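You operate a simulated robot arm through the tools that you are given. There is no shell and no other tool. Be economical: measure what you need, move in short steps, check, and stop when the job is done.

You are at the controls of a simulated robot arm. One attempt, no reset.

## Task
Make a flat whiting bed at N28 and move the clamped tile from N29 onto it.
Fine: cover the whole tray with the filled sieve, tamp flat, put sieve and tamper back; knob to Open, slide the came off the glass and leave it in the gap; leave the other tile.

It is judged by the outcome, as a careful person would: the job done as asked, and still so three seconds after it is handed in. It fails if anything else is knocked over, pushed out of place, dropped, spilled or broken. Lids that push on must go on centred and level and be pressed home; caps that screw on are set level and turned clockwise until they are tight.

## Robot
A 6-joint arm with a two-finger parallel gripper, fixed in place. Base frame: the origin is at the foot of the arm, x ahead of it, y to its left, z up; the work surface is at about z = 0.87. Lengths are in m, angles in rad, forces in N, time in s.
With the tool pointing down near the work surface it reaches from about 0.24 to 0.64 m from the base axis. Its first joint turns from -1.152 to 1.152 rad. Payload 2.7 kg.
The tool frame sits at the grasp point between the pads (the TCP): z along the fingers, y along the line on which they close. The tips reach 0.023 m beyond it. The gripper opens to 0.094 m. The fingers are 0.038 m wide and 0.01 m thick; the gripper's body (0.054 by 0.096 m) begins 0.039 m behind the TCP.
Orientation is that of the tool frame in the base frame, as a unit quaternion [x, y, z, w]. With the fingers straight down and closing along the base's y, the tool's x points along the base's -x, its y along +y and its z along -z.

## Interface
- The arm moves only by the tool move_arm. Its argument "moves" is a list of rows, each a list of 3 entries, a list of its own where there are three numbers: the shift along the base's x, y, z in cm, then the turn, a rotation vector about the base's x, y, z in rad, then the opening, from 0 (shut) to 1 (fully open). In form: [[[x, y, z], [ax, ay, az], hand], ...]. A call has 1 to 8 rows; each row is the pose to reach, as a shift and turn from the pose commanded when the call began. Each row takes 0.2 s and may step no farther than 0.05 m and 0.15 rad from the row before; otherwise, or with a gripper value out of range, the whole call is refused. A pose out of reach is approached as far as the arm can. The call stops where the force on the tool passes 40 N (or 10 N more than at its start, if that is more) or the arm is blocked; 0.2 s more then pass. The fingers move at their own pace (about 0.045 m/s each) and stop on an object; they squeeze with about 34 N. The grip force told is the motor's: it shows also when the fingers shut on nothing. Time passes only in rows, and 0.2 s behind the last, so rows that repeat a pose let the fingers close. The reply holds the time, the measured pose of the TCP, the force on the tool along the base axes, the opening and the grip force, in the units named above and with some noise, with the torque about the TCP (base axes, N m) and any sound that the robot's microphone picked up.
- Cameras (640 x 400 px; columns grow to the right, rows downward): "scene" is fixed at [0.0506, -0.4129, 1.4232]; the picture's right is [0.95, -0.32, 0.00], its down [-0.13, -0.38, -0.92] and it looks along [0.29, 0.87, -0.40] (base axes); focal length 332 px, centre (320, 200). "wrist" rides on the gripper at [0.086, 0.016, -0.074] in the tool frame; the picture's right is [-0.18, 0.98, 0.00], its down [-0.58, -0.11, -0.81] and it looks along [-0.79, -0.15, 0.59] (tool axes); focal length 243 px, centre (320, 200).
- grab_frame(camera): a new picture of that camera. No time passes.
- probe_pixels(camera, pixels): for up to 12 pixels [column, row] of the newest picture of that camera ("zoom" is the newest enlarged one), the place [x, y, z] in the base frame of the surface seen there, good to about 0.002 m. No time passes.
- close_up(camera, box): a new picture of the part [left, top, right, bottom] of that camera's present view, enlarged. No time passes.
- close_job(): hands the job in; it is judged then, once.

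Work in short steps. Measure before you move; look again where a grasp or a placing could have gone wrong, and mend it. You have 80 turns and 54 pictures in all, those below and enlarged ones among them. Open the gripper and draw the arm clear of the work before you hand the job in, unless the task says otherwise; then end with one line.

The tools are called after "Call:" by a JSON object that holds its "api" and its "payload". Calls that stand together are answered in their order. move_arm: Moves the arm, as the interface text tells. Its arguments: {"type":"object","properties":{"moves":{"type":"array","items":{"type":"array"}}},"required":["moves"]} The other tools are called the same way: grab_frame (camera) takes a picture; probe_pixels (camera, pixels) gives the place of the surface under pixels of a picture; close_up (camera, box) takes an enlarged picture of a part of a camera's view; close_job () hands the job in.

At the start:

```text
clock: 0.0
eef_pos: [0.3466, 0.2479, 1.2342]
tcp_rot: [-0.001, 1.0, 0.001, 0.0]
force: [-0.4, -0.1, -0.5]
wrist_torque: [0.03, -0.04, 0.0]
finger_gap: 0.094
grip_force: 0.1
```

scene: 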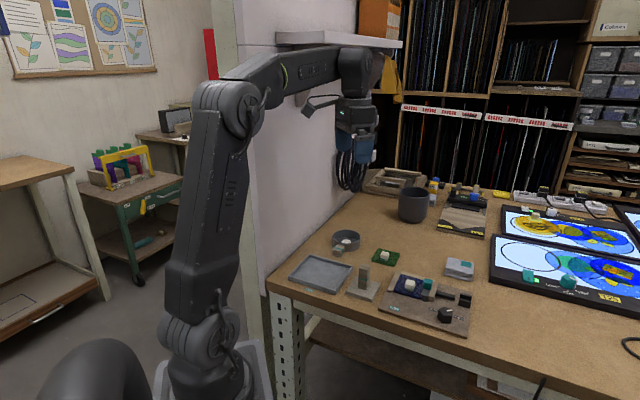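
wrist: 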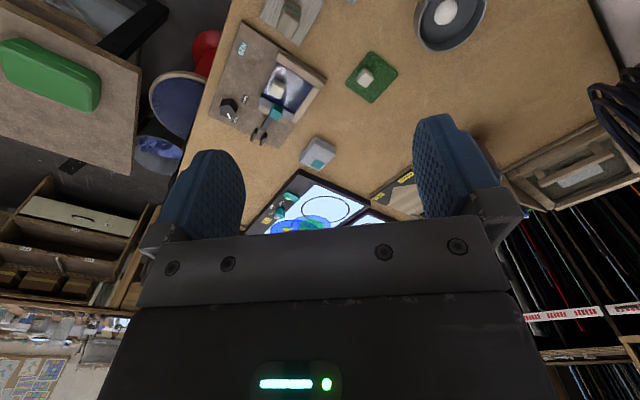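

I begin by enlarging the work area of the scene picture (columns 260-500, rows 160-340) to identify the tray, sieve, tamper, clamp and tiles.

Call:
{"api": "close_up", "payload": {"camera": "scene", "box": [270, 215, 400, 310]}}

Call:
{"api": "close_up", "payload": {"camera": "scene", "box": [370, 240, 490, 340]}}

Call:
{"api": "close_up", "payload": {"camera": "wrist", "box": [190, 0, 510, 200]}}

```text
4.21 times, centred on (335, 262) of scene
```

zoom: 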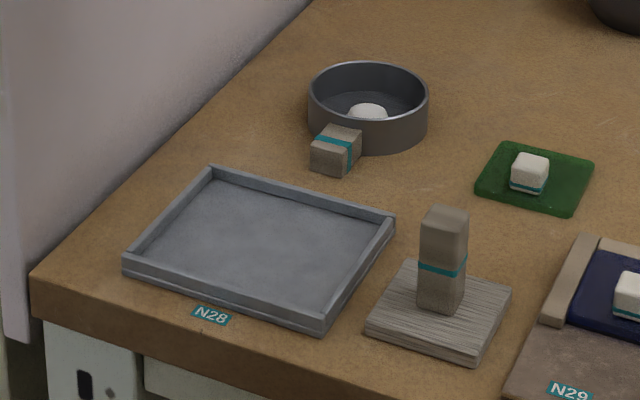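

```text
4.00 times, centred on (430, 290) of scene
```

zoom: 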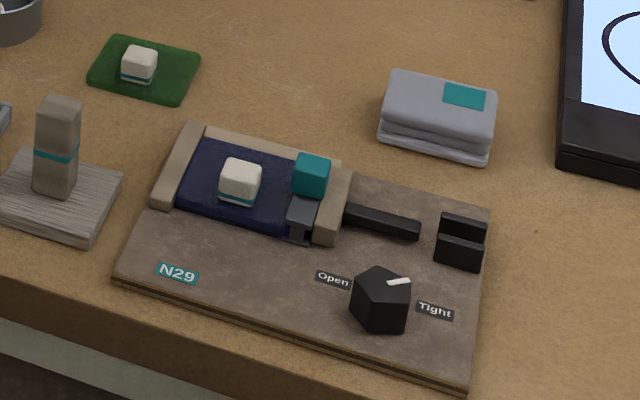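

```text
2.00 times, centred on (350, 100) of wrist
```

zoom: 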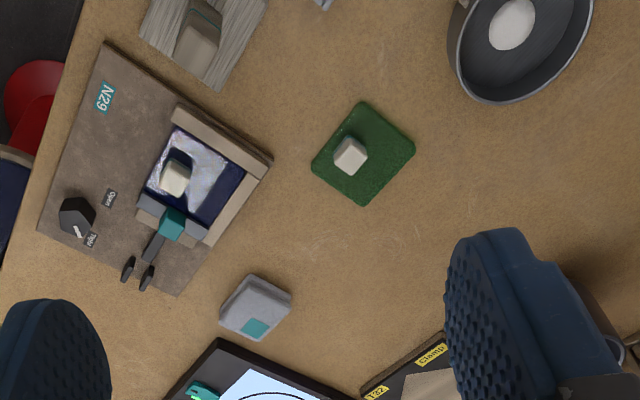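

The zooms show the tray N28 with the sieve (side handle with a teal band) behind it. The tamper is to its right, and the N29 jig has the blue tile, a teal-tabbed came and the knob pointing to Tight. I probe the jig in the wrist zoom and the tray, sieve and tamper in the scene picture.

Call:
{"api": "probe_pixels", "payload": {"camera": "zoom", "pixels": [[77, 212], [172, 222], [153, 247], [128, 268], [147, 277], [175, 178], [350, 152], [512, 22], [200, 35], [180, 115], [262, 168], [211, 240]]}}

Call:
{"api": "probe_pixels", "payload": {"camera": "scene", "pixels": [[313, 256], [349, 268], [336, 292], [297, 278], [320, 275], [343, 231], [345, 240], [338, 250], [361, 267], [360, 288], [444, 312], [410, 283]]}}

Call:
{"api": "close_up", "payload": {"camera": "scene", "box": [400, 270, 480, 330]}}

```text
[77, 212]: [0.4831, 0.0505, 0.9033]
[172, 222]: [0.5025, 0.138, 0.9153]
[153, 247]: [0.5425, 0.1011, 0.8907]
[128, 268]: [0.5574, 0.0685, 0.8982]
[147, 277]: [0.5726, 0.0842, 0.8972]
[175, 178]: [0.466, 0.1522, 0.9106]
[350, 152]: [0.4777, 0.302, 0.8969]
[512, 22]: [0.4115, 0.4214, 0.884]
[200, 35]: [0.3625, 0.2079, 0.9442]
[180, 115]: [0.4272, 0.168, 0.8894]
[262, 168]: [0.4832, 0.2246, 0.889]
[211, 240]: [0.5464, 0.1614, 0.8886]
```

```text
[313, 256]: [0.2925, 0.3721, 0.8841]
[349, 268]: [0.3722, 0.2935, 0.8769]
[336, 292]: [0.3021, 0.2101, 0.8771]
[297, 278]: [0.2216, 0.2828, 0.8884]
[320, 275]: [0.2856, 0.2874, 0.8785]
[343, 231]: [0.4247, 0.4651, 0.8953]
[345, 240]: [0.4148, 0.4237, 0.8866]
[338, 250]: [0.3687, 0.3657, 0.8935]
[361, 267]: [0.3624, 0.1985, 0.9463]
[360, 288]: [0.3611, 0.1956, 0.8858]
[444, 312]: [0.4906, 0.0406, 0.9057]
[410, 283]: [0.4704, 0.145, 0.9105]
```

```text
6.67 times, centred on (440, 300) of scene
```

zoom: 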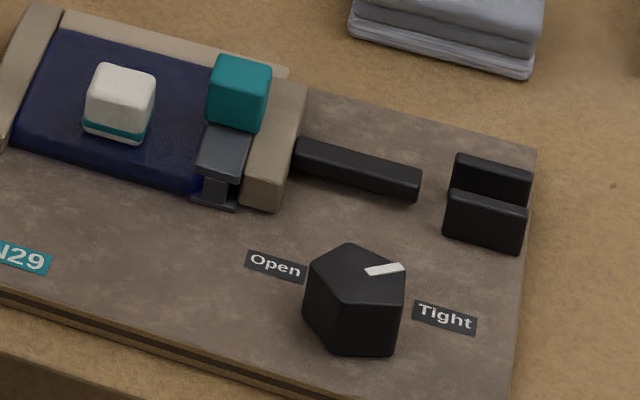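

The jig's right wooden jaw seems to be driven by the knob, with a black bar and bracket beside it. I enlarge the tray and sieve again to measure their corners.

Call:
{"api": "close_up", "payload": {"camera": "scene", "box": [284, 225, 388, 303]}}

```text
5.13 times, centred on (336, 264) of scene
```

zoom: 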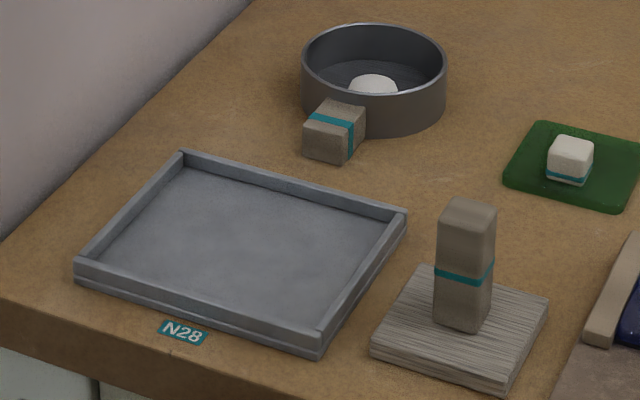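

I probe tray rim corners, the tray floor, the sieve rim, the sieve handle and the tamper edges.

Call:
{"api": "probe_pixels", "payload": {"camera": "zoom", "pixels": [[183, 154], [405, 211], [323, 335], [77, 259], [187, 166], [386, 218], [316, 325], [100, 257], [245, 240], [317, 340], [80, 280], [150, 170]]}}

Call:
{"api": "probe_pixels", "payload": {"camera": "zoom", "pixels": [[303, 67], [445, 68], [375, 25], [370, 95], [373, 82], [320, 115], [360, 113], [309, 125], [350, 130], [340, 103], [325, 158], [410, 75]]}}

Call:
{"api": "probe_pixels", "payload": {"camera": "zoom", "pixels": [[447, 203], [495, 207], [465, 220], [470, 200], [442, 205], [490, 212], [421, 267], [547, 301], [500, 380], [373, 345], [437, 318], [475, 330]]}}

```text
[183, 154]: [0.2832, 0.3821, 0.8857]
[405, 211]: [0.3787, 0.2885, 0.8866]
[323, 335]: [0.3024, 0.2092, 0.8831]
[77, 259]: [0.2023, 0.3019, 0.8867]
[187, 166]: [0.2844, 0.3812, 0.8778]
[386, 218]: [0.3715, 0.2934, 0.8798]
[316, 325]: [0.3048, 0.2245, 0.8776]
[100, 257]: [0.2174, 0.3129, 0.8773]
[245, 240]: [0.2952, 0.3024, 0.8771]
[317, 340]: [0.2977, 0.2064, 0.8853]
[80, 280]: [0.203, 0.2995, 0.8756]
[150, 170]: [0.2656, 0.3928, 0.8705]
```

```text
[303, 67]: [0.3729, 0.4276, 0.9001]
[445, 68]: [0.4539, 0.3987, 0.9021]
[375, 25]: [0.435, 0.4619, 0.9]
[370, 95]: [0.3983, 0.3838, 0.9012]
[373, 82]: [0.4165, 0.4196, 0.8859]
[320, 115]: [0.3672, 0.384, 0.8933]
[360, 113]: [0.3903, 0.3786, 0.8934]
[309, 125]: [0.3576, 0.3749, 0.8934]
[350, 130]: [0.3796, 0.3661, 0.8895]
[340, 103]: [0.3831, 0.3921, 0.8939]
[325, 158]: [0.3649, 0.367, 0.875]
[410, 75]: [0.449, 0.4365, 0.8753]
```

```text
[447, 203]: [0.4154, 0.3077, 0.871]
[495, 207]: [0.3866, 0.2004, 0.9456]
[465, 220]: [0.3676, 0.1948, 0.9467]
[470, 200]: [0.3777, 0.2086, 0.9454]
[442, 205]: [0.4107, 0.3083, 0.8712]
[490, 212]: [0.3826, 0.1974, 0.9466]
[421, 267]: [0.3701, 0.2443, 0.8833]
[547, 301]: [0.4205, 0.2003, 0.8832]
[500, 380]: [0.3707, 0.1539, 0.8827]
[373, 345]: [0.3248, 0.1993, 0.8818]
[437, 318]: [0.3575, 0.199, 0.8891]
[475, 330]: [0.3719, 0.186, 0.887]
```

Tray outer is about 0.134 x 0.112 m, centred near (0.291, 0.295) with its long axis along (1,-1). The sieve handle is near (0.37, 0.375) and points inward at 45°. I turn the hand +45° and come down above the handle to z≈1.0.

Call:
{"api": "move_arm", "payload": {"moves": [[[0.2, 1.9, -3.9], [0, 0, 0.131], 1], [[0.4, 3.7, -7.8], [0, 0, 0.262], 1], [[0.7, 5.6, -11.7], [0, 0, 0.393], 1], [[0.9, 7.5, -15.6], [0, 0, 0.524], 1], [[1.1, 9.3, -19.5], [0, 0, 0.654], 1], [[1.3, 11.2, -22.0], [0, 0, 0.785], 1]]}}

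Call:
{"api": "grab_frame", "payload": {"camera": "wrist"}}

```text
clock: 1.4
eef_pos: [0.3597, 0.36, 1.0111]
tcp_rot: [-0.384, 0.923, 0.0, 0.001]
force: [0.4, 0.6, -0.6]
wrist_torque: [-0.01, 0.03, -0.01]
finger_gap: 0.0941
grip_force: 0.1
```

```text
46 pictures are left
```

wrist: 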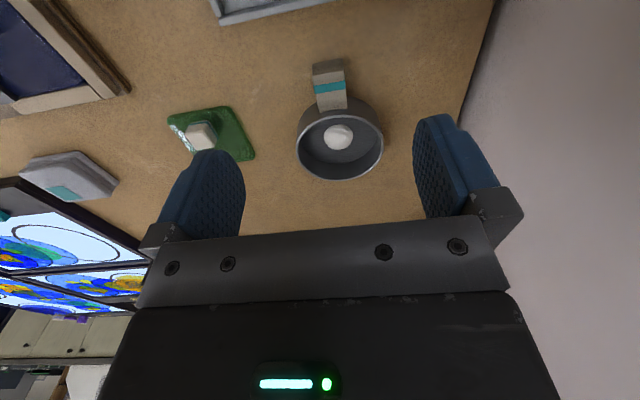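

The handle shows at (330,85) and the sieve rim at (340,140). I probe them.

Call:
{"api": "probe_pixels", "payload": {"camera": "wrist", "pixels": [[314, 72], [344, 66], [316, 80], [344, 80], [319, 104], [344, 100], [298, 140], [382, 140], [338, 118], [340, 178], [338, 137], [330, 88]]}}

Call:
{"api": "close_up", "payload": {"camera": "wrist", "box": [260, 40, 420, 190]}}

```text
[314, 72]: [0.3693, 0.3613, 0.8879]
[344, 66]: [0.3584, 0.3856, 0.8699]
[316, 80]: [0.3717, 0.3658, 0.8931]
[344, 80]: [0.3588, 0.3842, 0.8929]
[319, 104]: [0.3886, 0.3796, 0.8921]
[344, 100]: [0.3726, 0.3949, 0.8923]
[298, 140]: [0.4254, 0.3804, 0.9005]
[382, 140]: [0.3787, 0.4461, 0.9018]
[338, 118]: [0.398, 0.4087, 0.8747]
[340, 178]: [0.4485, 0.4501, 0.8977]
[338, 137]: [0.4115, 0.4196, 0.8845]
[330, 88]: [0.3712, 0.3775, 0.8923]
```

```text
2.67 times, centred on (340, 115) of wrist
```

zoom: 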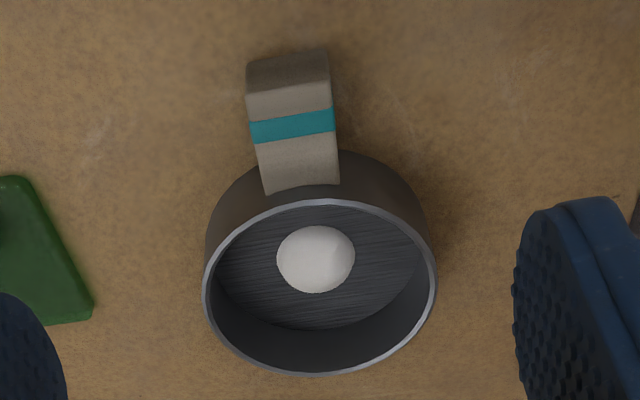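

The handle runs at about 41°, centred near (0.365, 0.3755) and 2 cm wide with its top at 0.893. I lower to just above it with a small yaw correction.

Call:
{"api": "move_arm", "payload": {"moves": [[[0.3, 0.8, -3.5], [0, 0, -0.035], 1], [[0.54, 1.56, -7], [0, 0, -0.07], 1], [[0.54, 1.56, -9.4], [0, 0, -0.07], 1], [[0.54, 1.56, -9.4], [0, 0, -0.07], 1]]}}

Call:
{"api": "close_up", "payload": {"camera": "wrist", "box": [140, 0, 520, 238]}}

```text
clock: 2.4
eef_pos: [0.3655, 0.3747, 0.9162]
tcp_rot: [-0.351, 0.936, 0.0, 0.0]
force: [0.6, -1.1, -0.6]
wrist_torque: [0.0, 0.0, 0.01]
finger_gap: 0.0942
grip_force: 0.2
```

```text
1.68 times, centred on (330, 119) of wrist
```

zoom: 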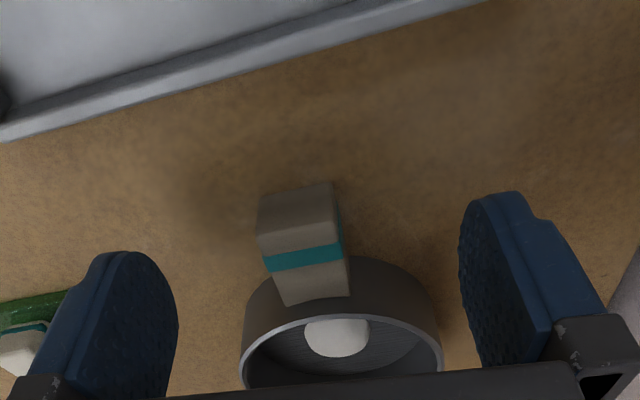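

The handle sits between the pads, slightly left at (303,250) in the zoom. I probe its edges to check the centring.

Call:
{"api": "probe_pixels", "payload": {"camera": "zoom", "pixels": [[262, 230], [338, 222], [268, 258], [341, 245], [285, 300], [346, 290], [296, 188], [345, 318]]}}

```text
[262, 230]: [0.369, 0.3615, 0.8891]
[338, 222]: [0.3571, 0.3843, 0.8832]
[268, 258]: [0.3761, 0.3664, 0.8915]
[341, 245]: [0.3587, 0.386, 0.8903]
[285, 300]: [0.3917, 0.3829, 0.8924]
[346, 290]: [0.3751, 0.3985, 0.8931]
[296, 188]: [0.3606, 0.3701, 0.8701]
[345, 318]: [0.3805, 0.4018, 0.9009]
```

The handle midline passes through the TCP, so it is centred. I descend to z≈0.898 and close.

Call:
{"api": "move_arm", "payload": {"moves": [[[0, 0, -1.0], [0, 0, 0], 1], [[0, 0, -1.8], [0, 0, 0], 1], [[0, 0, -1.8], [0, 0, 0], 0.6], [[0, 0, -1.8], [0, 0, 0], 0.3], [[0, 0, -1.8], [0, 0, 0], 0.1], [[0, 0, -1.8], [0, 0, 0], 0], [[0, 0, -1.8], [0, 0, 0], 0], [[0, 0, -1.8], [0, 0, 0], 0]]}}

```text
clock: 4.2
eef_pos: [0.3658, 0.375, 0.9005]
tcp_rot: [-0.35, 0.937, 0.0, 0.001]
force: [0.4, -0.8, 0.6]
wrist_torque: [0.05, -0.07, -0.06]
finger_gap: 0.0252
grip_force: 33.6
```

Gripped at 25 mm with 33.6 N. I lift gently by 4 cm and look.

Call:
{"api": "move_arm", "payload": {"moves": [[[0, 0, 0.5], [0, 0, 0], 0], [[0, 0, 1.5], [0, 0, 0], 0], [[0, 0, 2.5], [0, 0, 0], 0], [[0, 0, 3.5], [0, 0, 0], 0], [[0, 0, 4], [0, 0, 0], 0]]}}

Call:
{"api": "grab_frame", "payload": {"camera": "wrist"}}

Call:
{"api": "close_up", "payload": {"camera": "scene", "box": [284, 205, 404, 303]}}

```text
clock: 5.4
eef_pos: [0.3656, 0.3761, 0.9437]
tcp_rot: [-0.35, 0.937, 0.001, -0.001]
force: [0.7, 0.0, -0.9]
wrist_torque: [-0.02, 0.05, -0.04]
finger_gap: 0.0249
grip_force: 33.4
```

```text
43 pictures are left
```

wrist: 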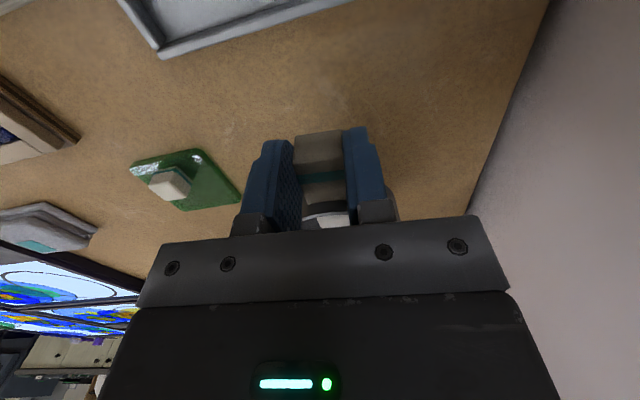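

```text
4.08 times, centred on (344, 254) of scene
```

zoom: 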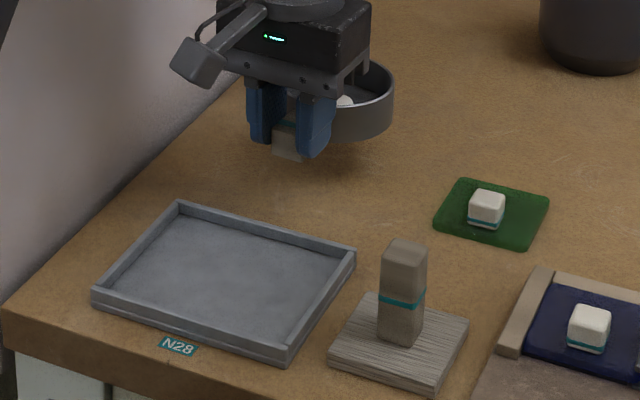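

The sieve is held level with the white heap still in it and nothing has been spilled. I carry it smoothly to above the tray centre, with the TCP at about (0.241, 0.251).

Call:
{"api": "move_arm", "payload": {"moves": [[[-0.7, -0.7, 0.2], [0, 0, 0], 0], [[-2.1, -2.1, 0.2], [0, 0, 0], 0], [[-4.1, -4.1, 0.2], [0, 0, 0], 0], [[-6.2, -6.3, 0.2], [0, 0, 0], 0], [[-8.3, -8.4, 0.2], [0, 0, 0], 0], [[-10.3, -10.4, 0.2], [0, 0, 0], 0], [[-11.7, -11.8, 0.2], [0, 0, 0], 0], [[-12.4, -12.5, 0.2], [0, 0, 0], 0]]}}

Call:
{"api": "close_up", "payload": {"camera": "scene", "box": [264, 205, 404, 303]}}

```text
clock: 7.2
eef_pos: [0.2434, 0.2528, 0.9462]
tcp_rot: [-0.35, 0.937, 0.0, 0.0]
force: [-0.1, -1.1, -0.1]
wrist_torque: [-0.04, 0.02, 0.02]
finger_gap: 0.0253
grip_force: 33.9
```

```text
4.08 times, centred on (334, 254) of scene
```

zoom: 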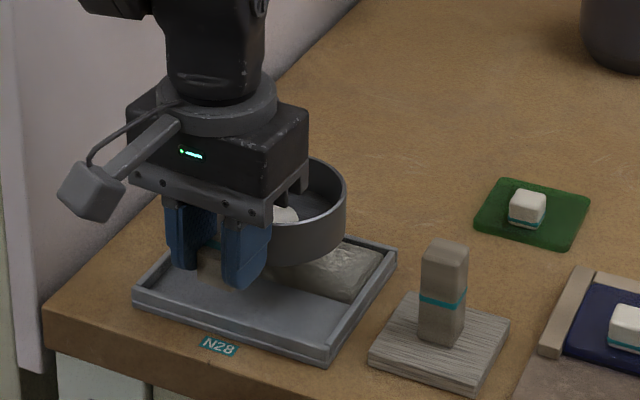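

A lumpy patch already lies in the tray below the sieve at zoom (335,270), so the sieve sifts as it passes. I sweep it over the tray with its rim kept inside the walls.

Call:
{"api": "move_arm", "payload": {"moves": [[[0.7, -0.7, 0], [0, 0, 0], 0], [[1.4, -1.4, 0], [0, 0, 0], 0], [[2.0, -0.8, 0], [0, 0, 0], 0], [[0.9, -2.0, 0], [0, 0, 0], 0], [[-0.6, -0.6, 0], [0, 0, 0], 0], [[-2.0, 0.8, 0], [0, 0, 0], 0], [[-0.9, 2.0, 0], [0, 0, 0], 0], [[0.6, 0.6, 0], [0, 0, 0], 0]]}}

Call:
{"api": "close_up", "payload": {"camera": "scene", "box": [264, 225, 374, 303]}}

Call:
{"api": "grab_frame", "payload": {"camera": "wrist"}}

```text
clock: 9.0
eef_pos: [0.2485, 0.2593, 0.9463]
tcp_rot: [-0.35, 0.937, 0.0, 0.0]
force: [-0.1, 1.0, -0.6]
wrist_torque: [-0.03, 0.05, -0.01]
finger_gap: 0.0251
grip_force: 34.3
```

```text
5.13 times, centred on (319, 264) of scene
```

zoom: 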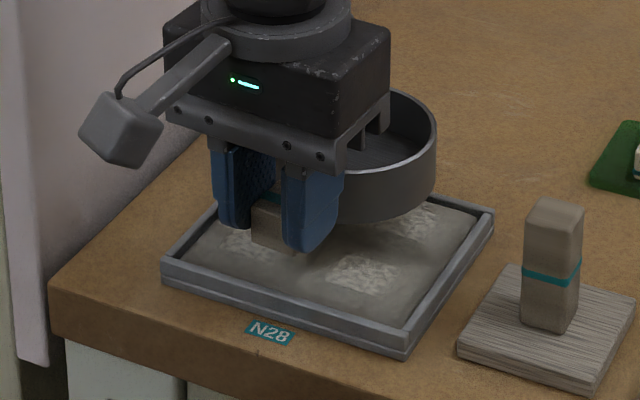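

```text
39 pictures are left
```

wrist: 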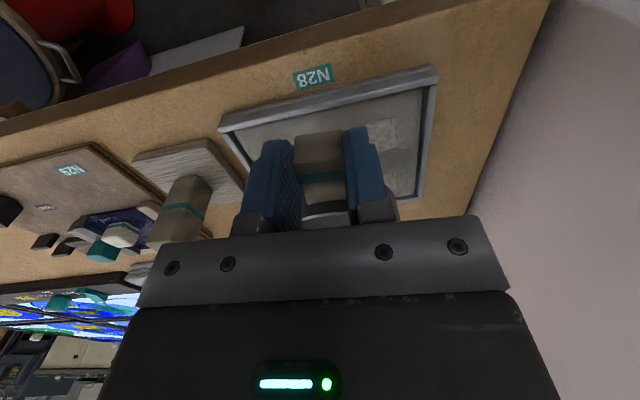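

The tray now looks largely covered, with lumps at zoom (365,272), (420,225) and (245,245). The sieve hides the middle, so I lift it straight up 12 cm and look.

Call:
{"api": "move_arm", "payload": {"moves": [[[0, 0, 2], [0, 0, 0], 0], [[0, 0, 5], [0, 0, 0], 0], [[0, 0, 8], [0, 0, 0], 0], [[0, 0, 11], [0, 0, 0], 0], [[0, 0, 12], [0, 0, 0], 0]]}}

Call:
{"api": "close_up", "payload": {"camera": "scene", "box": [264, 215, 384, 303]}}

```text
clock: 10.2
eef_pos: [0.2441, 0.2571, 1.0658]
tcp_rot: [-0.351, 0.936, 0.0, 0.0]
force: [-0.2, 0.6, -1.5]
wrist_torque: [-0.05, 0.03, -0.04]
finger_gap: 0.0253
grip_force: 33.8
```

```text
4.55 times, centred on (324, 259) of scene
```

zoom: 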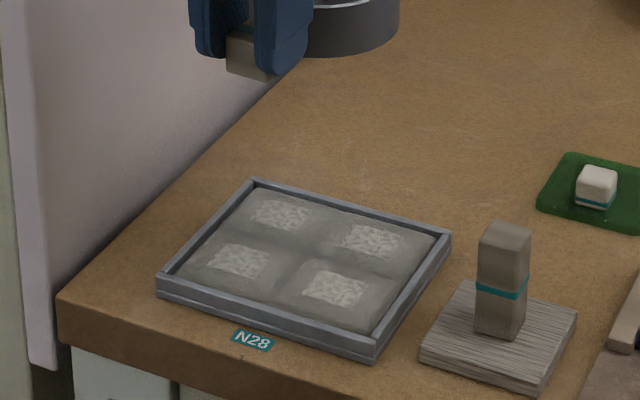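

All four quarters of the tray are covered, with four heaps and nothing spilled outside. I carry the sieve back to above its place and start to lower it.

Call:
{"api": "move_arm", "payload": {"moves": [[[1.5, 1.5, 0], [0, 0, 0], 0], [[4, 4, 0], [0, 0, 0], 0], [[7, 7, 0], [0, 0, 0], 0], [[10, 10, -2], [0, 0, 0], 0], [[11.8, 11.9, -5], [0, 0, 0], 0], [[11.8, 11.9, -9], [0, 0, 0], 0], [[11.8, 11.9, -12.5], [0, 0, 0], 0], [[11.8, 11.9, -14], [0, 0, 0], 0]]}}

Call:
{"api": "close_up", "payload": {"camera": "scene", "box": [284, 205, 404, 303]}}

```text
clock: 12.0
eef_pos: [0.3653, 0.3764, 0.9248]
tcp_rot: [-0.35, 0.937, 0.0, 0.001]
force: [0.5, 0.9, -1.6]
wrist_torque: [-0.04, 0.04, -0.01]
finger_gap: 0.0253
grip_force: 34.1
```

```text
4.08 times, centred on (344, 254) of scene
```

zoom: 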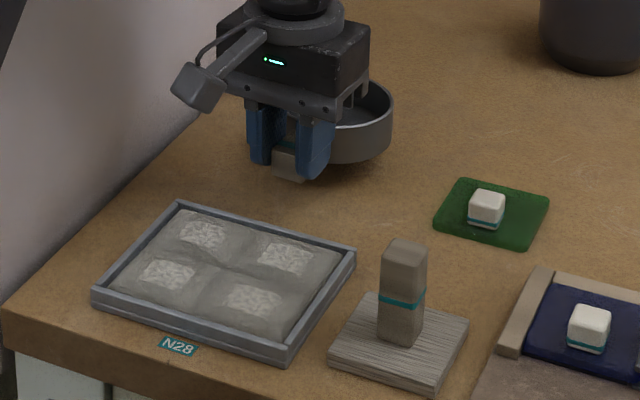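

The sieve is right above its old spot. I lower the last 2.2 cm, check, and open.

Call:
{"api": "move_arm", "payload": {"moves": [[[0, 0, -1.0], [0, 0, 0], 0], [[0, 0, -1.8], [0, 0, 0], 0], [[0, 0, -2.2], [0, 0, 0], 0], [[0, 0, -2.2], [0, 0, 0], 0], [[0, 0, -2.2], [0, 0, 0], 0.4], [[0, 0, -2.2], [0, 0, 0], 0.7], [[0, 0, -2.2], [0, 0, 0], 0.7], [[0, 0, -2.2], [0, 0, 0], 0.7]]}}

```text
clock: 13.8
eef_pos: [0.3648, 0.3765, 0.9023]
tcp_rot: [-0.35, 0.937, -0.001, 0.0]
force: [-0.2, -0.5, -0.1]
wrist_torque: [0.02, 0.01, 0.01]
finger_gap: 0.0659
grip_force: 0.0
```

Released (gap 0.066). I rise 12 cm, move toward the tamper, and look.

Call:
{"api": "move_arm", "payload": {"moves": [[[0, 0, 4], [0, 0, 0], 0.7], [[0, 0, 8], [0, 0, 0], 0.7], [[0, 0, 12], [0, 0, 0], 0.7], [[0, -4.5, 12], [0, 0, 0], 0.7], [[-1, -9, 12], [0, 0, 0], 0.7], [[-2, -13.5, 12], [0, 0, 0], 0.7], [[-2.5, -18, 12], [0, 0, 0], 0.7], [[-2.5, -20, 12], [0, 0, 0], 0.7]]}}

Call:
{"api": "grab_frame", "payload": {"camera": "wrist"}}

Call:
{"api": "close_up", "payload": {"camera": "scene", "box": [284, 205, 404, 303]}}

```text
clock: 15.6
eef_pos: [0.3417, 0.1787, 1.0226]
tcp_rot: [-0.351, 0.936, -0.001, 0.0]
force: [0.3, -0.1, -0.4]
wrist_torque: [0.01, -0.01, 0.05]
finger_gap: 0.0657
grip_force: 0.0
```

```text
36 pictures are left
```

wrist: 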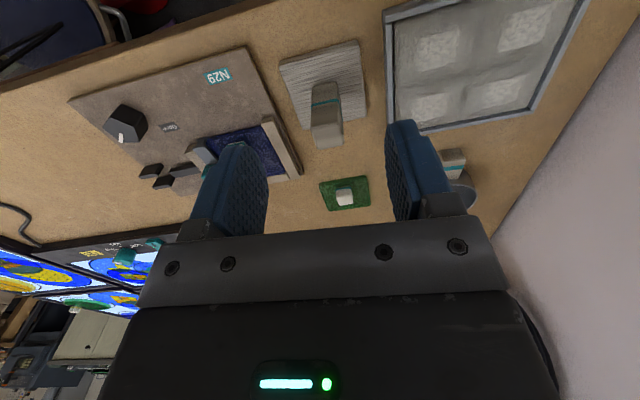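

```text
4.08 times, centred on (344, 254) of scene
```

zoom: 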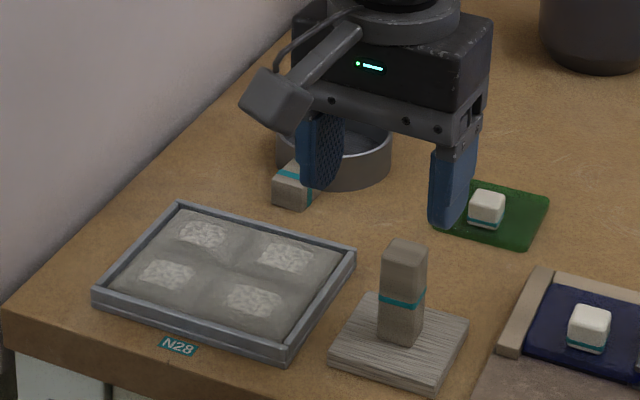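

Sieve is back in place. I probe the tamper handle's top and base corners in the wrist picture, and the tray corners, for orientation.

Call:
{"api": "probe_pixels", "payload": {"camera": "wrist", "pixels": [[314, 115], [339, 112], [341, 133], [316, 145], [328, 125], [281, 68], [356, 42], [365, 98], [302, 130], [314, 92], [337, 88], [327, 105]]}}

Call:
{"api": "probe_pixels", "payload": {"camera": "wrist", "pixels": [[387, 20], [397, 130], [535, 104], [575, 10], [398, 30], [403, 118], [525, 103], [438, 45], [525, 30], [430, 108], [505, 90], [470, 70]]}}

```text
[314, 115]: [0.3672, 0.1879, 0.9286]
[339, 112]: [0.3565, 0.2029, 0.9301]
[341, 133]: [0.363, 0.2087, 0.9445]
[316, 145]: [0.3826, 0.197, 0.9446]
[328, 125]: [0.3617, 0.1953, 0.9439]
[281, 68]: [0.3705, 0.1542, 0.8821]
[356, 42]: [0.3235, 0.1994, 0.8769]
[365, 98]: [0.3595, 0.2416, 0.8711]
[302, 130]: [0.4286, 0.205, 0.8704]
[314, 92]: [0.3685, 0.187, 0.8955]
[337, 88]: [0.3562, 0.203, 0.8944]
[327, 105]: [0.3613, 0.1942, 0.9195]
```

```text
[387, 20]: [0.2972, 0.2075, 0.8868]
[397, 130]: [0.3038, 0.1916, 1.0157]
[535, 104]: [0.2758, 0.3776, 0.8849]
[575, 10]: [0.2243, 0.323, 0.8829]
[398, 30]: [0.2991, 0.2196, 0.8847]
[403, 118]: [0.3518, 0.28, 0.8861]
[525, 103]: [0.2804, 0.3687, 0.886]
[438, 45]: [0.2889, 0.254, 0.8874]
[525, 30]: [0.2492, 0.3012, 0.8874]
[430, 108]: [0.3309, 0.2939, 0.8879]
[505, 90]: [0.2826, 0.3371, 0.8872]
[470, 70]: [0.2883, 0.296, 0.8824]
```

Tamper base is centred at (0.3715, 0.1997) with yaw ≈45°, the same as the tray. Heap tops are at 0.887, near the rim. I align the hand to 45° above the handle and lower to z≈0.925.

Call:
{"api": "move_arm", "payload": {"moves": [[[1.5, 1.0, 0], [0, 0, 0.035], 0.7], [[2.95, 2.1, 0], [0, 0, 0.072], 0.7], [[2.95, 2.1, -3], [0, 0, 0.072], 0.7], [[2.95, 2.1, -6], [0, 0, 0.072], 0.7], [[2.95, 2.1, -8.5], [0, 0, 0.072], 0.7], [[2.95, 2.1, -9.8], [0, 0, 0.072], 0.7], [[2.95, 2.1, -9.8], [0, 0, 0.072], 0.7]]}}

Call:
{"api": "grab_frame", "payload": {"camera": "wrist"}}

```text
clock: 17.2
eef_pos: [0.3703, 0.1992, 0.9254]
tcp_rot: [-0.385, 0.923, 0.0, 0.0]
force: [-0.3, -0.7, 1.0]
wrist_torque: [0.0, 0.04, -0.02]
finger_gap: 0.0656
grip_force: 0.2
```

```text
34 pictures are left
```

wrist: 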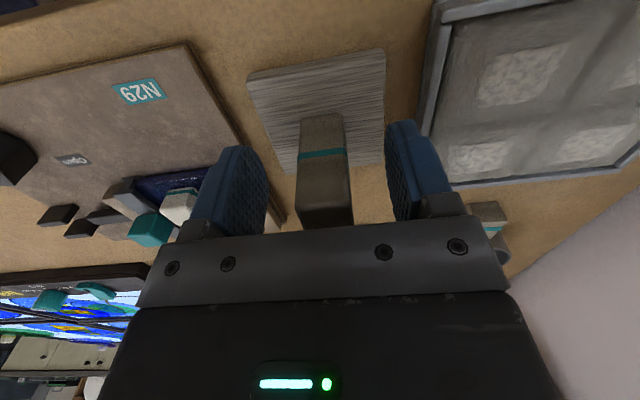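

The handle is centred between the pads (column 325) and square to them. I close and then lift 3 cm.

Call:
{"api": "move_arm", "payload": {"moves": [[[0, 0, 0], [0, 0, 0], 0.3], [[0, 0, 0], [0, 0, 0], 0], [[0, 0, 0], [0, 0, 0], 0], [[0, 0, 0], [0, 0, 0], 0], [[0, 0, 0.7], [0, 0, 0], 0], [[0, 0, 2], [0, 0, 0], 0], [[0, 0, 3], [0, 0, 0], 0], [[0, 0, 3], [0, 0, 0], 0]]}}

Call:
{"api": "close_up", "payload": {"camera": "scene", "box": [284, 205, 404, 303]}}

```text
clock: 19.0
eef_pos: [0.3688, 0.1964, 0.9558]
tcp_rot: [-0.384, 0.923, -0.001, 0.0]
force: [0.0, -1.2, -1.9]
wrist_torque: [-0.02, 0.0, 0.0]
finger_gap: 0.0238
grip_force: 34.0
```

```text
4.08 times, centred on (344, 254) of scene
```

zoom: 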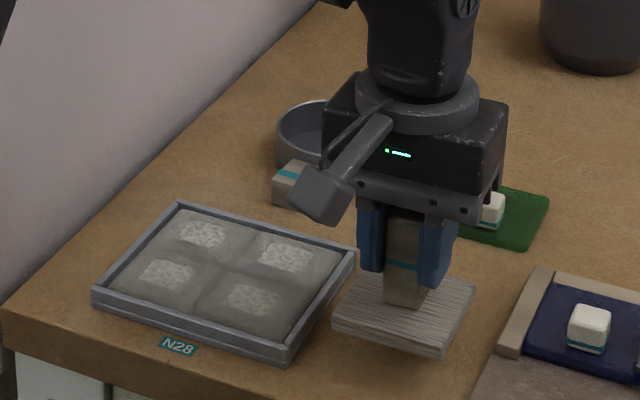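

Tamper held upright (gap 24 mm). I raise it another 2 cm and carry it over the tray's right quarter, at about (0.317, 0.2875), to check the alignment.

Call:
{"api": "move_arm", "payload": {"moves": [[[0, 0, 2], [0, 0, 0], 0], [[-1.3, 2.2, 2], [0, 0, 0], 0], [[-2.7, 4.4, 2], [0, 0, 0], 0], [[-4.0, 6.6, 2], [0, 0, 0], 0], [[-5.3, 8.85, 2], [0, 0, 0], 0], [[-5.3, 8.85, 2], [0, 0, 0], 0], [[-5.3, 8.85, 2], [0, 0, 0], 0]]}}

Call:
{"api": "close_up", "payload": {"camera": "scene", "box": [284, 225, 384, 303]}}

```text
clock: 20.6
eef_pos: [0.3155, 0.283, 0.9738]
tcp_rot: [-0.384, 0.923, 0.0, 0.0]
force: [-0.6, -0.5, -1.6]
wrist_torque: [-0.01, 0.02, 0.02]
finger_gap: 0.0237
grip_force: 34.5
```

```text
5.13 times, centred on (334, 264) of scene
```

zoom: 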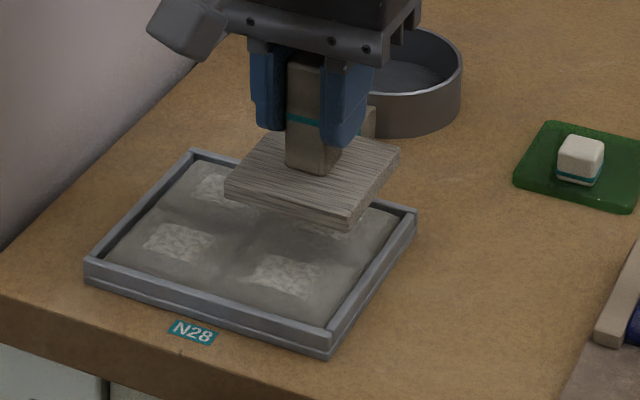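

Reading is (0.3155, 0.283), about 4 mm short in y. I probe the tamper's base corners to see where it really is.

Call:
{"api": "probe_pixels", "payload": {"camera": "zoom", "pixels": [[227, 182], [349, 219], [398, 153], [270, 140], [346, 226], [290, 190], [330, 335], [416, 213], [194, 153], [87, 262]]}}

```text
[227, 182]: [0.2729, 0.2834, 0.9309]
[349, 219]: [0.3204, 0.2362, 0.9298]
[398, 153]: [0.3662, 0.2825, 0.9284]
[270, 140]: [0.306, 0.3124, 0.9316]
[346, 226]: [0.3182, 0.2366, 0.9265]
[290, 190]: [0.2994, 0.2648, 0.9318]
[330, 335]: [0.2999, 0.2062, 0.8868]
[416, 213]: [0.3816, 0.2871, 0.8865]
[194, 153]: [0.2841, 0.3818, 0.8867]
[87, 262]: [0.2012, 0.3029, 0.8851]
```

The base is centred at (0.3196, 0.283); I want (0.3178, 0.287). I correct by (-0.2, +0.4) cm and lower it gently onto the heap.

Call:
{"api": "move_arm", "payload": {"moves": [[[-0.2, 0.4, 0], [0, 0, 0], 0], [[-0.2, 0.4, -1.5], [0, 0, 0], 0], [[-0.2, 0.4, -2.6], [0, 0, 0], 0], [[-0.2, 0.4, -2.9], [0, 0, 0], 0], [[-0.2, 0.4, -3.2], [0, 0, 0], 0], [[-0.2, 0.4, -3.4], [0, 0, 0], 0]]}}

Call:
{"api": "close_up", "payload": {"camera": "scene", "box": [284, 225, 384, 303]}}

```text
clock: 22.0
eef_pos: [0.3144, 0.2891, 0.9416]
tcp_rot: [-0.385, 0.923, 0.001, 0.0]
force: [-0.2, 0.3, -1.4]
wrist_torque: [0.02, 0.03, 0.02]
finger_gap: 0.0238
grip_force: 33.7
```

```text
5.13 times, centred on (334, 264) of scene
```

zoom: 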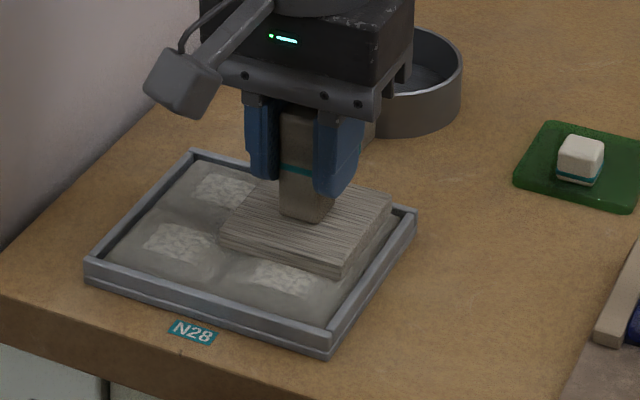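

Base is inside the walls and still without contact force. I go on down in 2 mm steps.

Call:
{"api": "move_arm", "payload": {"moves": [[[0, 0, -0.2], [0, 0, 0], 0], [[0, 0, -0.4], [0, 0, 0], 0], [[0, 0, -0.6], [0, 0, 0], 0], [[0, 0, -0.8], [0, 0, 0], 0]]}}

```text
clock: 23.0
eef_pos: [0.3143, 0.2899, 0.936]
tcp_rot: [-0.384, 0.923, 0.0, -0.001]
force: [0.5, 0.5, -2.5]
wrist_torque: [0.02, 0.02, 0.02]
finger_gap: 0.0237
grip_force: 34.3
```

No firm contact yet at z=0.936, so I keep pressing down in small steps.

Call:
{"api": "move_arm", "payload": {"moves": [[[0, 0, -0.15], [0, 0, 0], 0], [[0, 0, -0.3], [0, 0, 0], 0], [[0, 0, -0.4], [0, 0, 0], 0], [[0, 0, -0.4], [0, 0, 0], 0]]}}

Call:
{"api": "close_up", "payload": {"camera": "scene", "box": [284, 225, 384, 303]}}

```text
clock: 24.0
eef_pos: [0.3157, 0.2903, 0.9316]
tcp_rot: [-0.384, 0.923, 0.0, 0.003]
force: [-5.3, -8.2, 33.1]
wrist_torque: [0.01, 0.41, 0.06]
finger_gap: 0.023
grip_force: 34.0
```

```text
5.13 times, centred on (334, 264) of scene
```

zoom: 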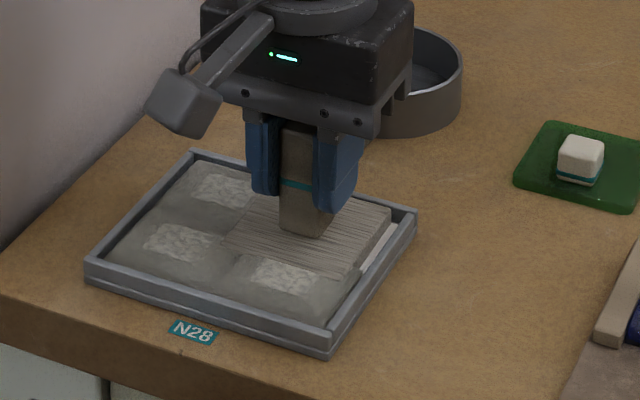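

33 N pressed, with flat white powder seen at zoom (375,250). I probe the tamper's edges against the walls for the remaining positions.

Call:
{"api": "probe_pixels", "payload": {"camera": "zoom", "pixels": [[391, 207], [352, 263], [229, 238], [270, 197], [375, 255], [385, 245], [335, 290], [300, 262], [400, 222], [180, 245]]}}

```text
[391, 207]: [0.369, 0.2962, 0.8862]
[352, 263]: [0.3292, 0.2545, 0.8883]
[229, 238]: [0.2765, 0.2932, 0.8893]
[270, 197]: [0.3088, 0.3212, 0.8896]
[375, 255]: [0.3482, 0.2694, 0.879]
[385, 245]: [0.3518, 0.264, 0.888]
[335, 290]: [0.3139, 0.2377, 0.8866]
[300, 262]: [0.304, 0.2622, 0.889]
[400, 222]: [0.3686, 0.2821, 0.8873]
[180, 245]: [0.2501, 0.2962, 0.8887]
```

The bed there is flat at 0.879. The tamper sits close to the back wall, so I lift it 2 cm, shift 3 cm toward the front wall and look before pressing.

Call:
{"api": "move_arm", "payload": {"moves": [[[-0.1, -0.1, 0.5], [0, 0, 0], 0], [[-0.3, -0.3, 1.5], [0, 0, 0], 0], [[-0.3, -0.3, 2.2], [0, 0, 0], 0], [[-1.2, -1.3, 2.2], [0, 0, 0], 0], [[-2.05, -2.2, 2.2], [0, 0, 0], 0], [[-2.05, -2.2, 2.2], [0, 0, 0], 0], [[-2.05, -2.2, 1.6], [0, 0, 0], 0], [[-2.05, -2.2, 1.6], [0, 0, 0], 0]]}}

Call:
{"api": "close_up", "payload": {"camera": "scene", "box": [284, 225, 384, 303]}}

```text
clock: 25.8
eef_pos: [0.2933, 0.2684, 0.9453]
tcp_rot: [-0.384, 0.923, 0.0, 0.0]
force: [-0.1, -0.8, -2.6]
wrist_torque: [-0.01, 0.0, -0.02]
finger_gap: 0.024
grip_force: 34.0
```

```text
5.13 times, centred on (334, 264) of scene
```

zoom: 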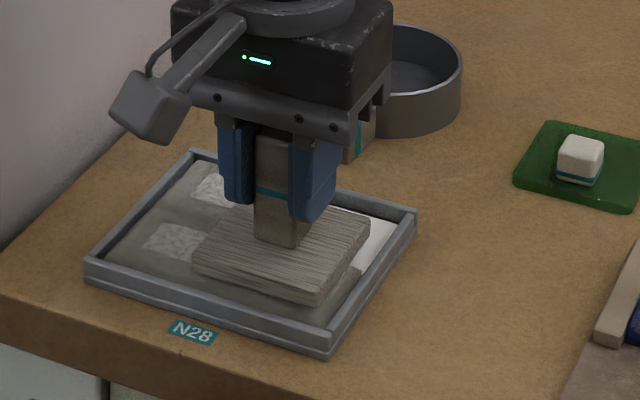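

The right-back quarter is now pressed white and the tray has not moved. I probe the tamper's base corners at this second position.

Call:
{"api": "probe_pixels", "payload": {"camera": "zoom", "pixels": [[195, 255], [318, 293], [367, 225], [328, 322], [405, 225], [330, 335], [370, 270], [260, 310]]}}

```text
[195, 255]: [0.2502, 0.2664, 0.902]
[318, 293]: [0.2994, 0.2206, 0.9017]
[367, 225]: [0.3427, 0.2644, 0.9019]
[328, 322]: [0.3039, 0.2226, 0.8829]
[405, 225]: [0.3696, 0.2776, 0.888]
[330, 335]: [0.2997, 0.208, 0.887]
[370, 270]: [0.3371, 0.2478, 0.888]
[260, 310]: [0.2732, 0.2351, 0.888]
```

The near edge is about 3 mm from the front wall. I nudge 1.5 mm away from it and press down.

Call:
{"api": "move_arm", "payload": {"moves": [[[0.14, 0.14, -0.4], [0, 0, 0], 0], [[0.14, 0.14, -0.8], [0, 0, 0], 0], [[0.14, 0.14, -1.1], [0, 0, 0], 0], [[0.14, 0.14, -1.35], [0, 0, 0], 0], [[0.14, 0.14, -1.55], [0, 0, 0], 0], [[0.14, 0.14, -1.55], [0, 0, 0], 0]]}}

```text
clock: 27.2
eef_pos: [0.296, 0.2699, 0.9312]
tcp_rot: [-0.384, 0.923, 0.001, 0.001]
force: [-5.7, -6.2, 22.5]
wrist_torque: [0.33, -0.34, -0.01]
finger_gap: 0.024
grip_force: 34.0
```

Pressed with 22 N. I lift and shift 4.8 cm along the long axis to the left-front quarter.

Call:
{"api": "move_arm", "payload": {"moves": [[[0, 0, 0.8], [0, 0, 0], 0], [[0, 0, 2.2], [0, 0, 0], 0], [[-1.1, 1.1, 2.2], [0, 0, 0], 0], [[-2.3, 2.3, 2.2], [0, 0, 0], 0], [[-3.4, 3.4, 2.2], [0, 0, 0], 0], [[-3.4, 3.4, 2.2], [0, 0, 0], 0], [[-3.4, 3.4, 1.6], [0, 0, 0], 0], [[-3.4, 3.4, 1.6], [0, 0, 0], 0]]}}

Call:
{"api": "close_up", "payload": {"camera": "scene", "box": [284, 225, 384, 303]}}

```text
clock: 29.0
eef_pos: [0.2605, 0.304, 0.9459]
tcp_rot: [-0.385, 0.923, 0.0, 0.001]
force: [-0.2, -0.4, -1.6]
wrist_torque: [0.05, 0.01, 0.0]
finger_gap: 0.0236
grip_force: 34.4
```

```text
5.13 times, centred on (334, 264) of scene
```

zoom: 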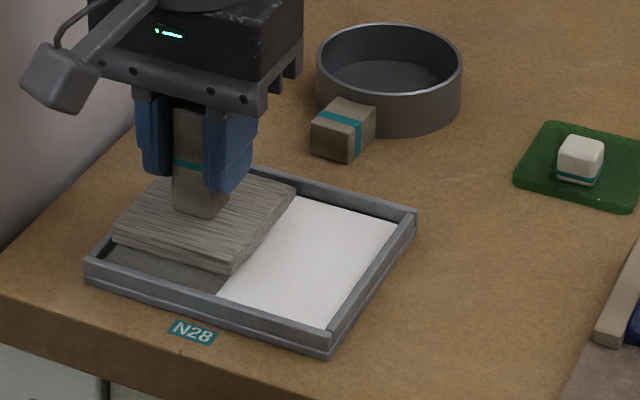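

The right half is flat and white. I probe the tamper's base corners here.

Call:
{"api": "probe_pixels", "payload": {"camera": "zoom", "pixels": [[114, 226], [236, 262], [294, 188], [100, 258], [240, 310], [300, 260]]}}

```text
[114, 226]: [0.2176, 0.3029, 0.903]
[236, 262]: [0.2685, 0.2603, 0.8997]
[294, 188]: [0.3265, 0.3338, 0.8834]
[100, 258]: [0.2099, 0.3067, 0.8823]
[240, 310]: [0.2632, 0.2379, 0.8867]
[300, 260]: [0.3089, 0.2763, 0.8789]
```

Left edge has ~3 mm to the wall and the front is clear. I press here.

Call:
{"api": "move_arm", "payload": {"moves": [[[0, 0, -0.4], [0, 0, 0], 0], [[0, 0, -0.8], [0, 0, 0], 0], [[0, 0, -1.1], [0, 0, 0], 0], [[0, 0, -1.35], [0, 0, 0], 0], [[0, 0, -1.6], [0, 0, 0], 0], [[0, 0, -1.6], [0, 0, 0], 0]]}}

```text
clock: 30.4
eef_pos: [0.2616, 0.3035, 0.9302]
tcp_rot: [-0.384, 0.923, 0.0, 0.002]
force: [-5.0, -3.6, 16.0]
wrist_torque: [0.21, -0.25, 0.01]
finger_gap: 0.0238
grip_force: 33.8
```

16 N; I add 1 mm more push, then lift and shift 2.8 cm to the last quarter.

Call:
{"api": "move_arm", "payload": {"moves": [[[0, 0, -0.1], [0, 0, 0], 0], [[0, 0, 0.8], [0, 0, 0], 0], [[0, 0, 2.2], [0, 0, 0], 0], [[1.0, 1.0, 2.2], [0, 0, 0], 0], [[1.95, 1.95, 2.2], [0, 0, 0], 0], [[1.95, 1.95, 2.2], [0, 0, 0], 0], [[1.95, 1.95, 1.6], [0, 0, 0], 0], [[1.95, 1.95, 1.6], [0, 0, 0], 0]]}}

Call:
{"api": "close_up", "payload": {"camera": "scene", "box": [284, 225, 384, 303]}}

```text
clock: 32.2
eef_pos: [0.2805, 0.323, 0.9452]
tcp_rot: [-0.384, 0.923, 0.0, 0.0]
force: [0.2, 0.2, -1.8]
wrist_torque: [-0.01, 0.0, -0.01]
finger_gap: 0.0238
grip_force: 34.1
```

```text
5.13 times, centred on (334, 264) of scene
```

zoom: 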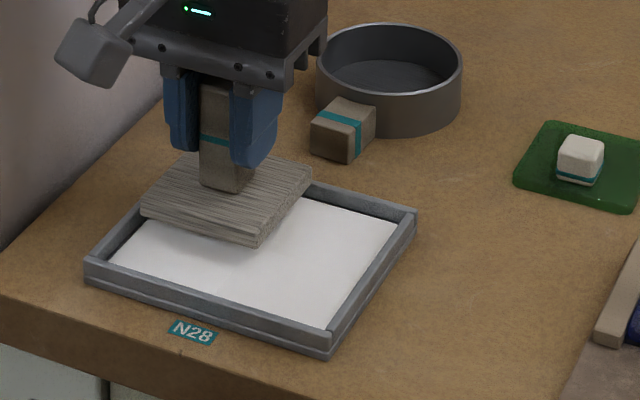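

Three quarters are white and flat. Now I press the last.

Call:
{"api": "move_arm", "payload": {"moves": [[[0, 0, -0.4], [0, 0, 0], 0], [[0, 0, -0.8], [0, 0, 0], 0], [[0, 0, -1.1], [0, 0, 0], 0], [[0, 0, -1.35], [0, 0, 0], 0], [[0, 0, -1.6], [0, 0, 0], 0], [[0, 0, -1.65], [0, 0, 0], 0], [[0, 0, -1.65], [0, 0, 0], 0]]}}

```text
clock: 33.8
eef_pos: [0.2808, 0.3238, 0.9308]
tcp_rot: [-0.385, 0.923, 0.001, 0.003]
force: [-6.3, -7.7, 36.3]
wrist_torque: [-0.02, -0.08, -0.03]
finger_gap: 0.024
grip_force: 33.8
```

36 N pressed. I lift 5 cm and carry the tamper back above its home at about (0.370, 0.199).

Call:
{"api": "move_arm", "payload": {"moves": [[[0, 0, 2], [0, 0, 0], 0], [[0, 0, 5], [0, 0, 0], 0], [[2, -2.8, 5], [0, 0, 0], 0], [[4.5, -6.2, 5], [0, 0, 0], 0], [[7, -9.6, 5], [0, 0, 0], 0], [[9.0, -12.4, 5], [0, 0, 0], 0], [[9.0, -12.4, 3], [0, 0, 0], 0], [[9.0, -12.4, 2], [0, 0, 0], 0]]}}

Call:
{"api": "close_up", "payload": {"camera": "scene", "box": [284, 225, 404, 313]}}

```text
clock: 35.6
eef_pos: [0.3719, 0.1977, 0.9486]
tcp_rot: [-0.384, 0.923, 0.0, 0.0]
force: [0.3, -0.6, -0.9]
wrist_torque: [-0.03, -0.02, 0.01]
finger_gap: 0.0239
grip_force: 34.2
```

```text
4.55 times, centred on (344, 269) of scene
```

zoom: 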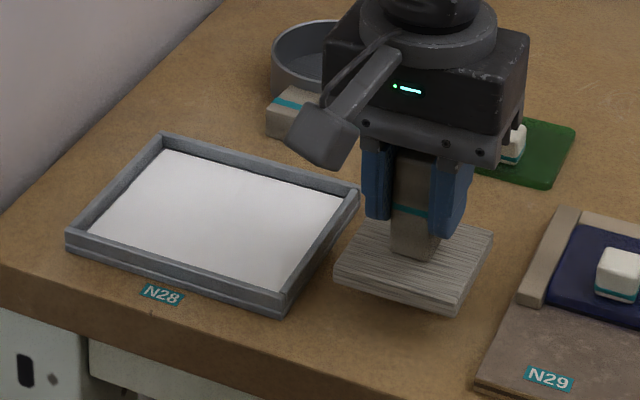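

The bed is flat and white across the whole tray. I lower the tamper 2.3 cm onto the bench.

Call:
{"api": "move_arm", "payload": {"moves": [[[-0.1, 0.1, -1], [0, 0, 0], 0], [[-0.1, 0.1, -1.8], [0, 0, 0], 0], [[-0.1, 0.1, -2.2], [0, 0, 0], 0], [[-0.1, 0.1, -2.4], [0, 0, 0], 0], [[-0.1, 0.1, -2.5], [0, 0, 0], 0]]}}

```text
clock: 36.8
eef_pos: [0.3705, 0.1996, 0.9258]
tcp_rot: [-0.384, 0.923, 0.001, 0.002]
force: [-3.6, -5.3, 14.7]
wrist_torque: [0.3, -0.15, 0.02]
finger_gap: 0.0237
grip_force: 34.2
```

Contact at 14.7 N means it stands on the bench. I ease up 1 mm, open, and rise.

Call:
{"api": "move_arm", "payload": {"moves": [[[0, 0, 0.1], [0, 0, 0], 0], [[0, 0, 0.1], [0, 0, 0], 0.4], [[0, 0, 0.1], [0, 0, 0], 0.7], [[0, 0, 0.1], [0, 0, 0], 0.7], [[0, 0, 0.1], [0, 0, 0], 0.7], [[0, 0, 3], [0, 0, 0], 0.7], [[0, 0, 7], [0, 0, 0], 0.7], [[0, 0, 11], [0, 0, 0], 0.7]]}}

```text
clock: 38.6
eef_pos: [0.3703, 0.2006, 1.0341]
tcp_rot: [-0.384, 0.923, 0.0, 0.0]
force: [-0.3, -0.8, -0.1]
wrist_torque: [-0.01, -0.02, 0.02]
finger_gap: 0.0656
grip_force: 0.0
```

Now the jig. I move across at this height to about (0.45, 0.03) and look at the knob and clamp.

Call:
{"api": "move_arm", "payload": {"moves": [[[2, -4, 0], [0, 0, 0], 0.7], [[4, -8, 0], [0, 0, 0], 0.7], [[6, -12, 0], [0, 0, 0], 0.7], [[8, -16, 0], [0, 0, 0], 0.7], [[8, -17, 0], [0, 0, 0], 0.7], [[8, -17, 0], [0, 0, 0], 0.7]]}}

Call:
{"api": "grab_frame", "payload": {"camera": "wrist"}}

Call:
{"api": "close_up", "payload": {"camera": "scene", "box": [340, 240, 480, 340]}}

```text
clock: 40.0
eef_pos: [0.4519, 0.0282, 1.0354]
tcp_rot: [-0.385, 0.923, -0.001, 0.0]
force: [1.1, 0.1, -0.5]
wrist_torque: [-0.03, -0.01, 0.02]
finger_gap: 0.0658
grip_force: 0.1
```

```text
25 pictures are left
```

wrist: 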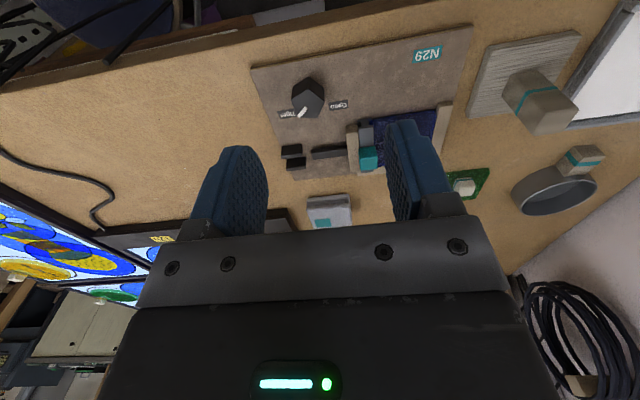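

```text
4.00 times, centred on (410, 290) of scene
```

zoom: 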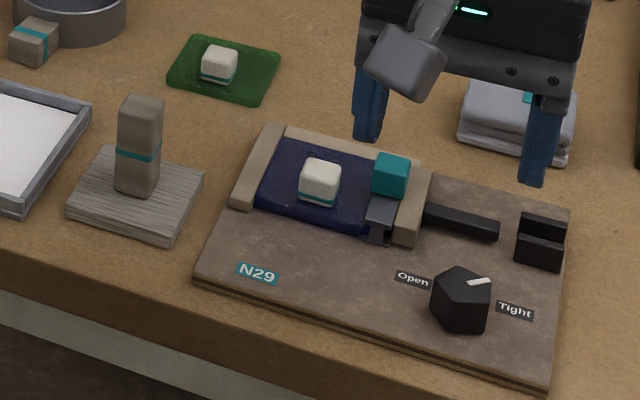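

I enlarge the wrist view around the knob and clamp.

Call:
{"api": "close_up", "payload": {"camera": "wrist", "box": [240, 20, 480, 190]}}

```text
2.35 times, centred on (360, 105) of wrist
```

zoom: 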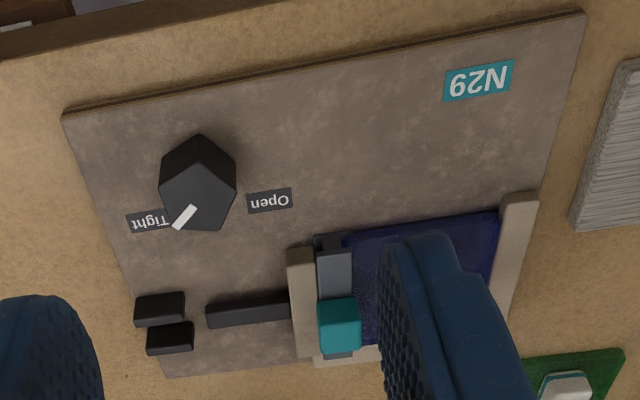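

Pointer mark runs from the knob centre (198,190) to (183,218), i.e. toward Tight. Open lies counter-clockwise from above. I probe knob, mark, labels, came and jaws.

Call:
{"api": "probe_pixels", "payload": {"camera": "zoom", "pixels": [[192, 208], [177, 225], [198, 190], [163, 185], [200, 163], [234, 185], [223, 225], [165, 220], [145, 222], [268, 202], [200, 137], [185, 178]]}}

Call:
{"api": "probe_pixels", "payload": {"camera": "zoom", "pixels": [[339, 318], [322, 300], [358, 300], [334, 270], [333, 240], [302, 300], [290, 255], [215, 315], [285, 307], [160, 312], [170, 338], [342, 355]]}}

```text
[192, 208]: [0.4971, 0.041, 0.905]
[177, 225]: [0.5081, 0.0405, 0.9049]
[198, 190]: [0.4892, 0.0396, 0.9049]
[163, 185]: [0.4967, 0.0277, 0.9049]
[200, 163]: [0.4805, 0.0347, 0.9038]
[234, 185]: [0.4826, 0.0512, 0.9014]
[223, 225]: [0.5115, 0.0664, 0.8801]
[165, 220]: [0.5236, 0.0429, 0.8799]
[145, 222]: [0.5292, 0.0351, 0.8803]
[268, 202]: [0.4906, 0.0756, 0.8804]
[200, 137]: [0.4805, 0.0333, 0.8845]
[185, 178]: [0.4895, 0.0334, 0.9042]
```

```text
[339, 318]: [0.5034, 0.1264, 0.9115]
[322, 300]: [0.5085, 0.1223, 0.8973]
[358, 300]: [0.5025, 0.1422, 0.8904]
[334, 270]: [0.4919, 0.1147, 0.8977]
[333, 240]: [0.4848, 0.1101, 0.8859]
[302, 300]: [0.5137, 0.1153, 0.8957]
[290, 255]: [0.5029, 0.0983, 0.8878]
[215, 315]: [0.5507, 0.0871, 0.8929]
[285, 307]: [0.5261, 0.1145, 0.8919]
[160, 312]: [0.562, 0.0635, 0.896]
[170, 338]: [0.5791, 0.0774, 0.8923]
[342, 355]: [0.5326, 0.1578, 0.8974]
```

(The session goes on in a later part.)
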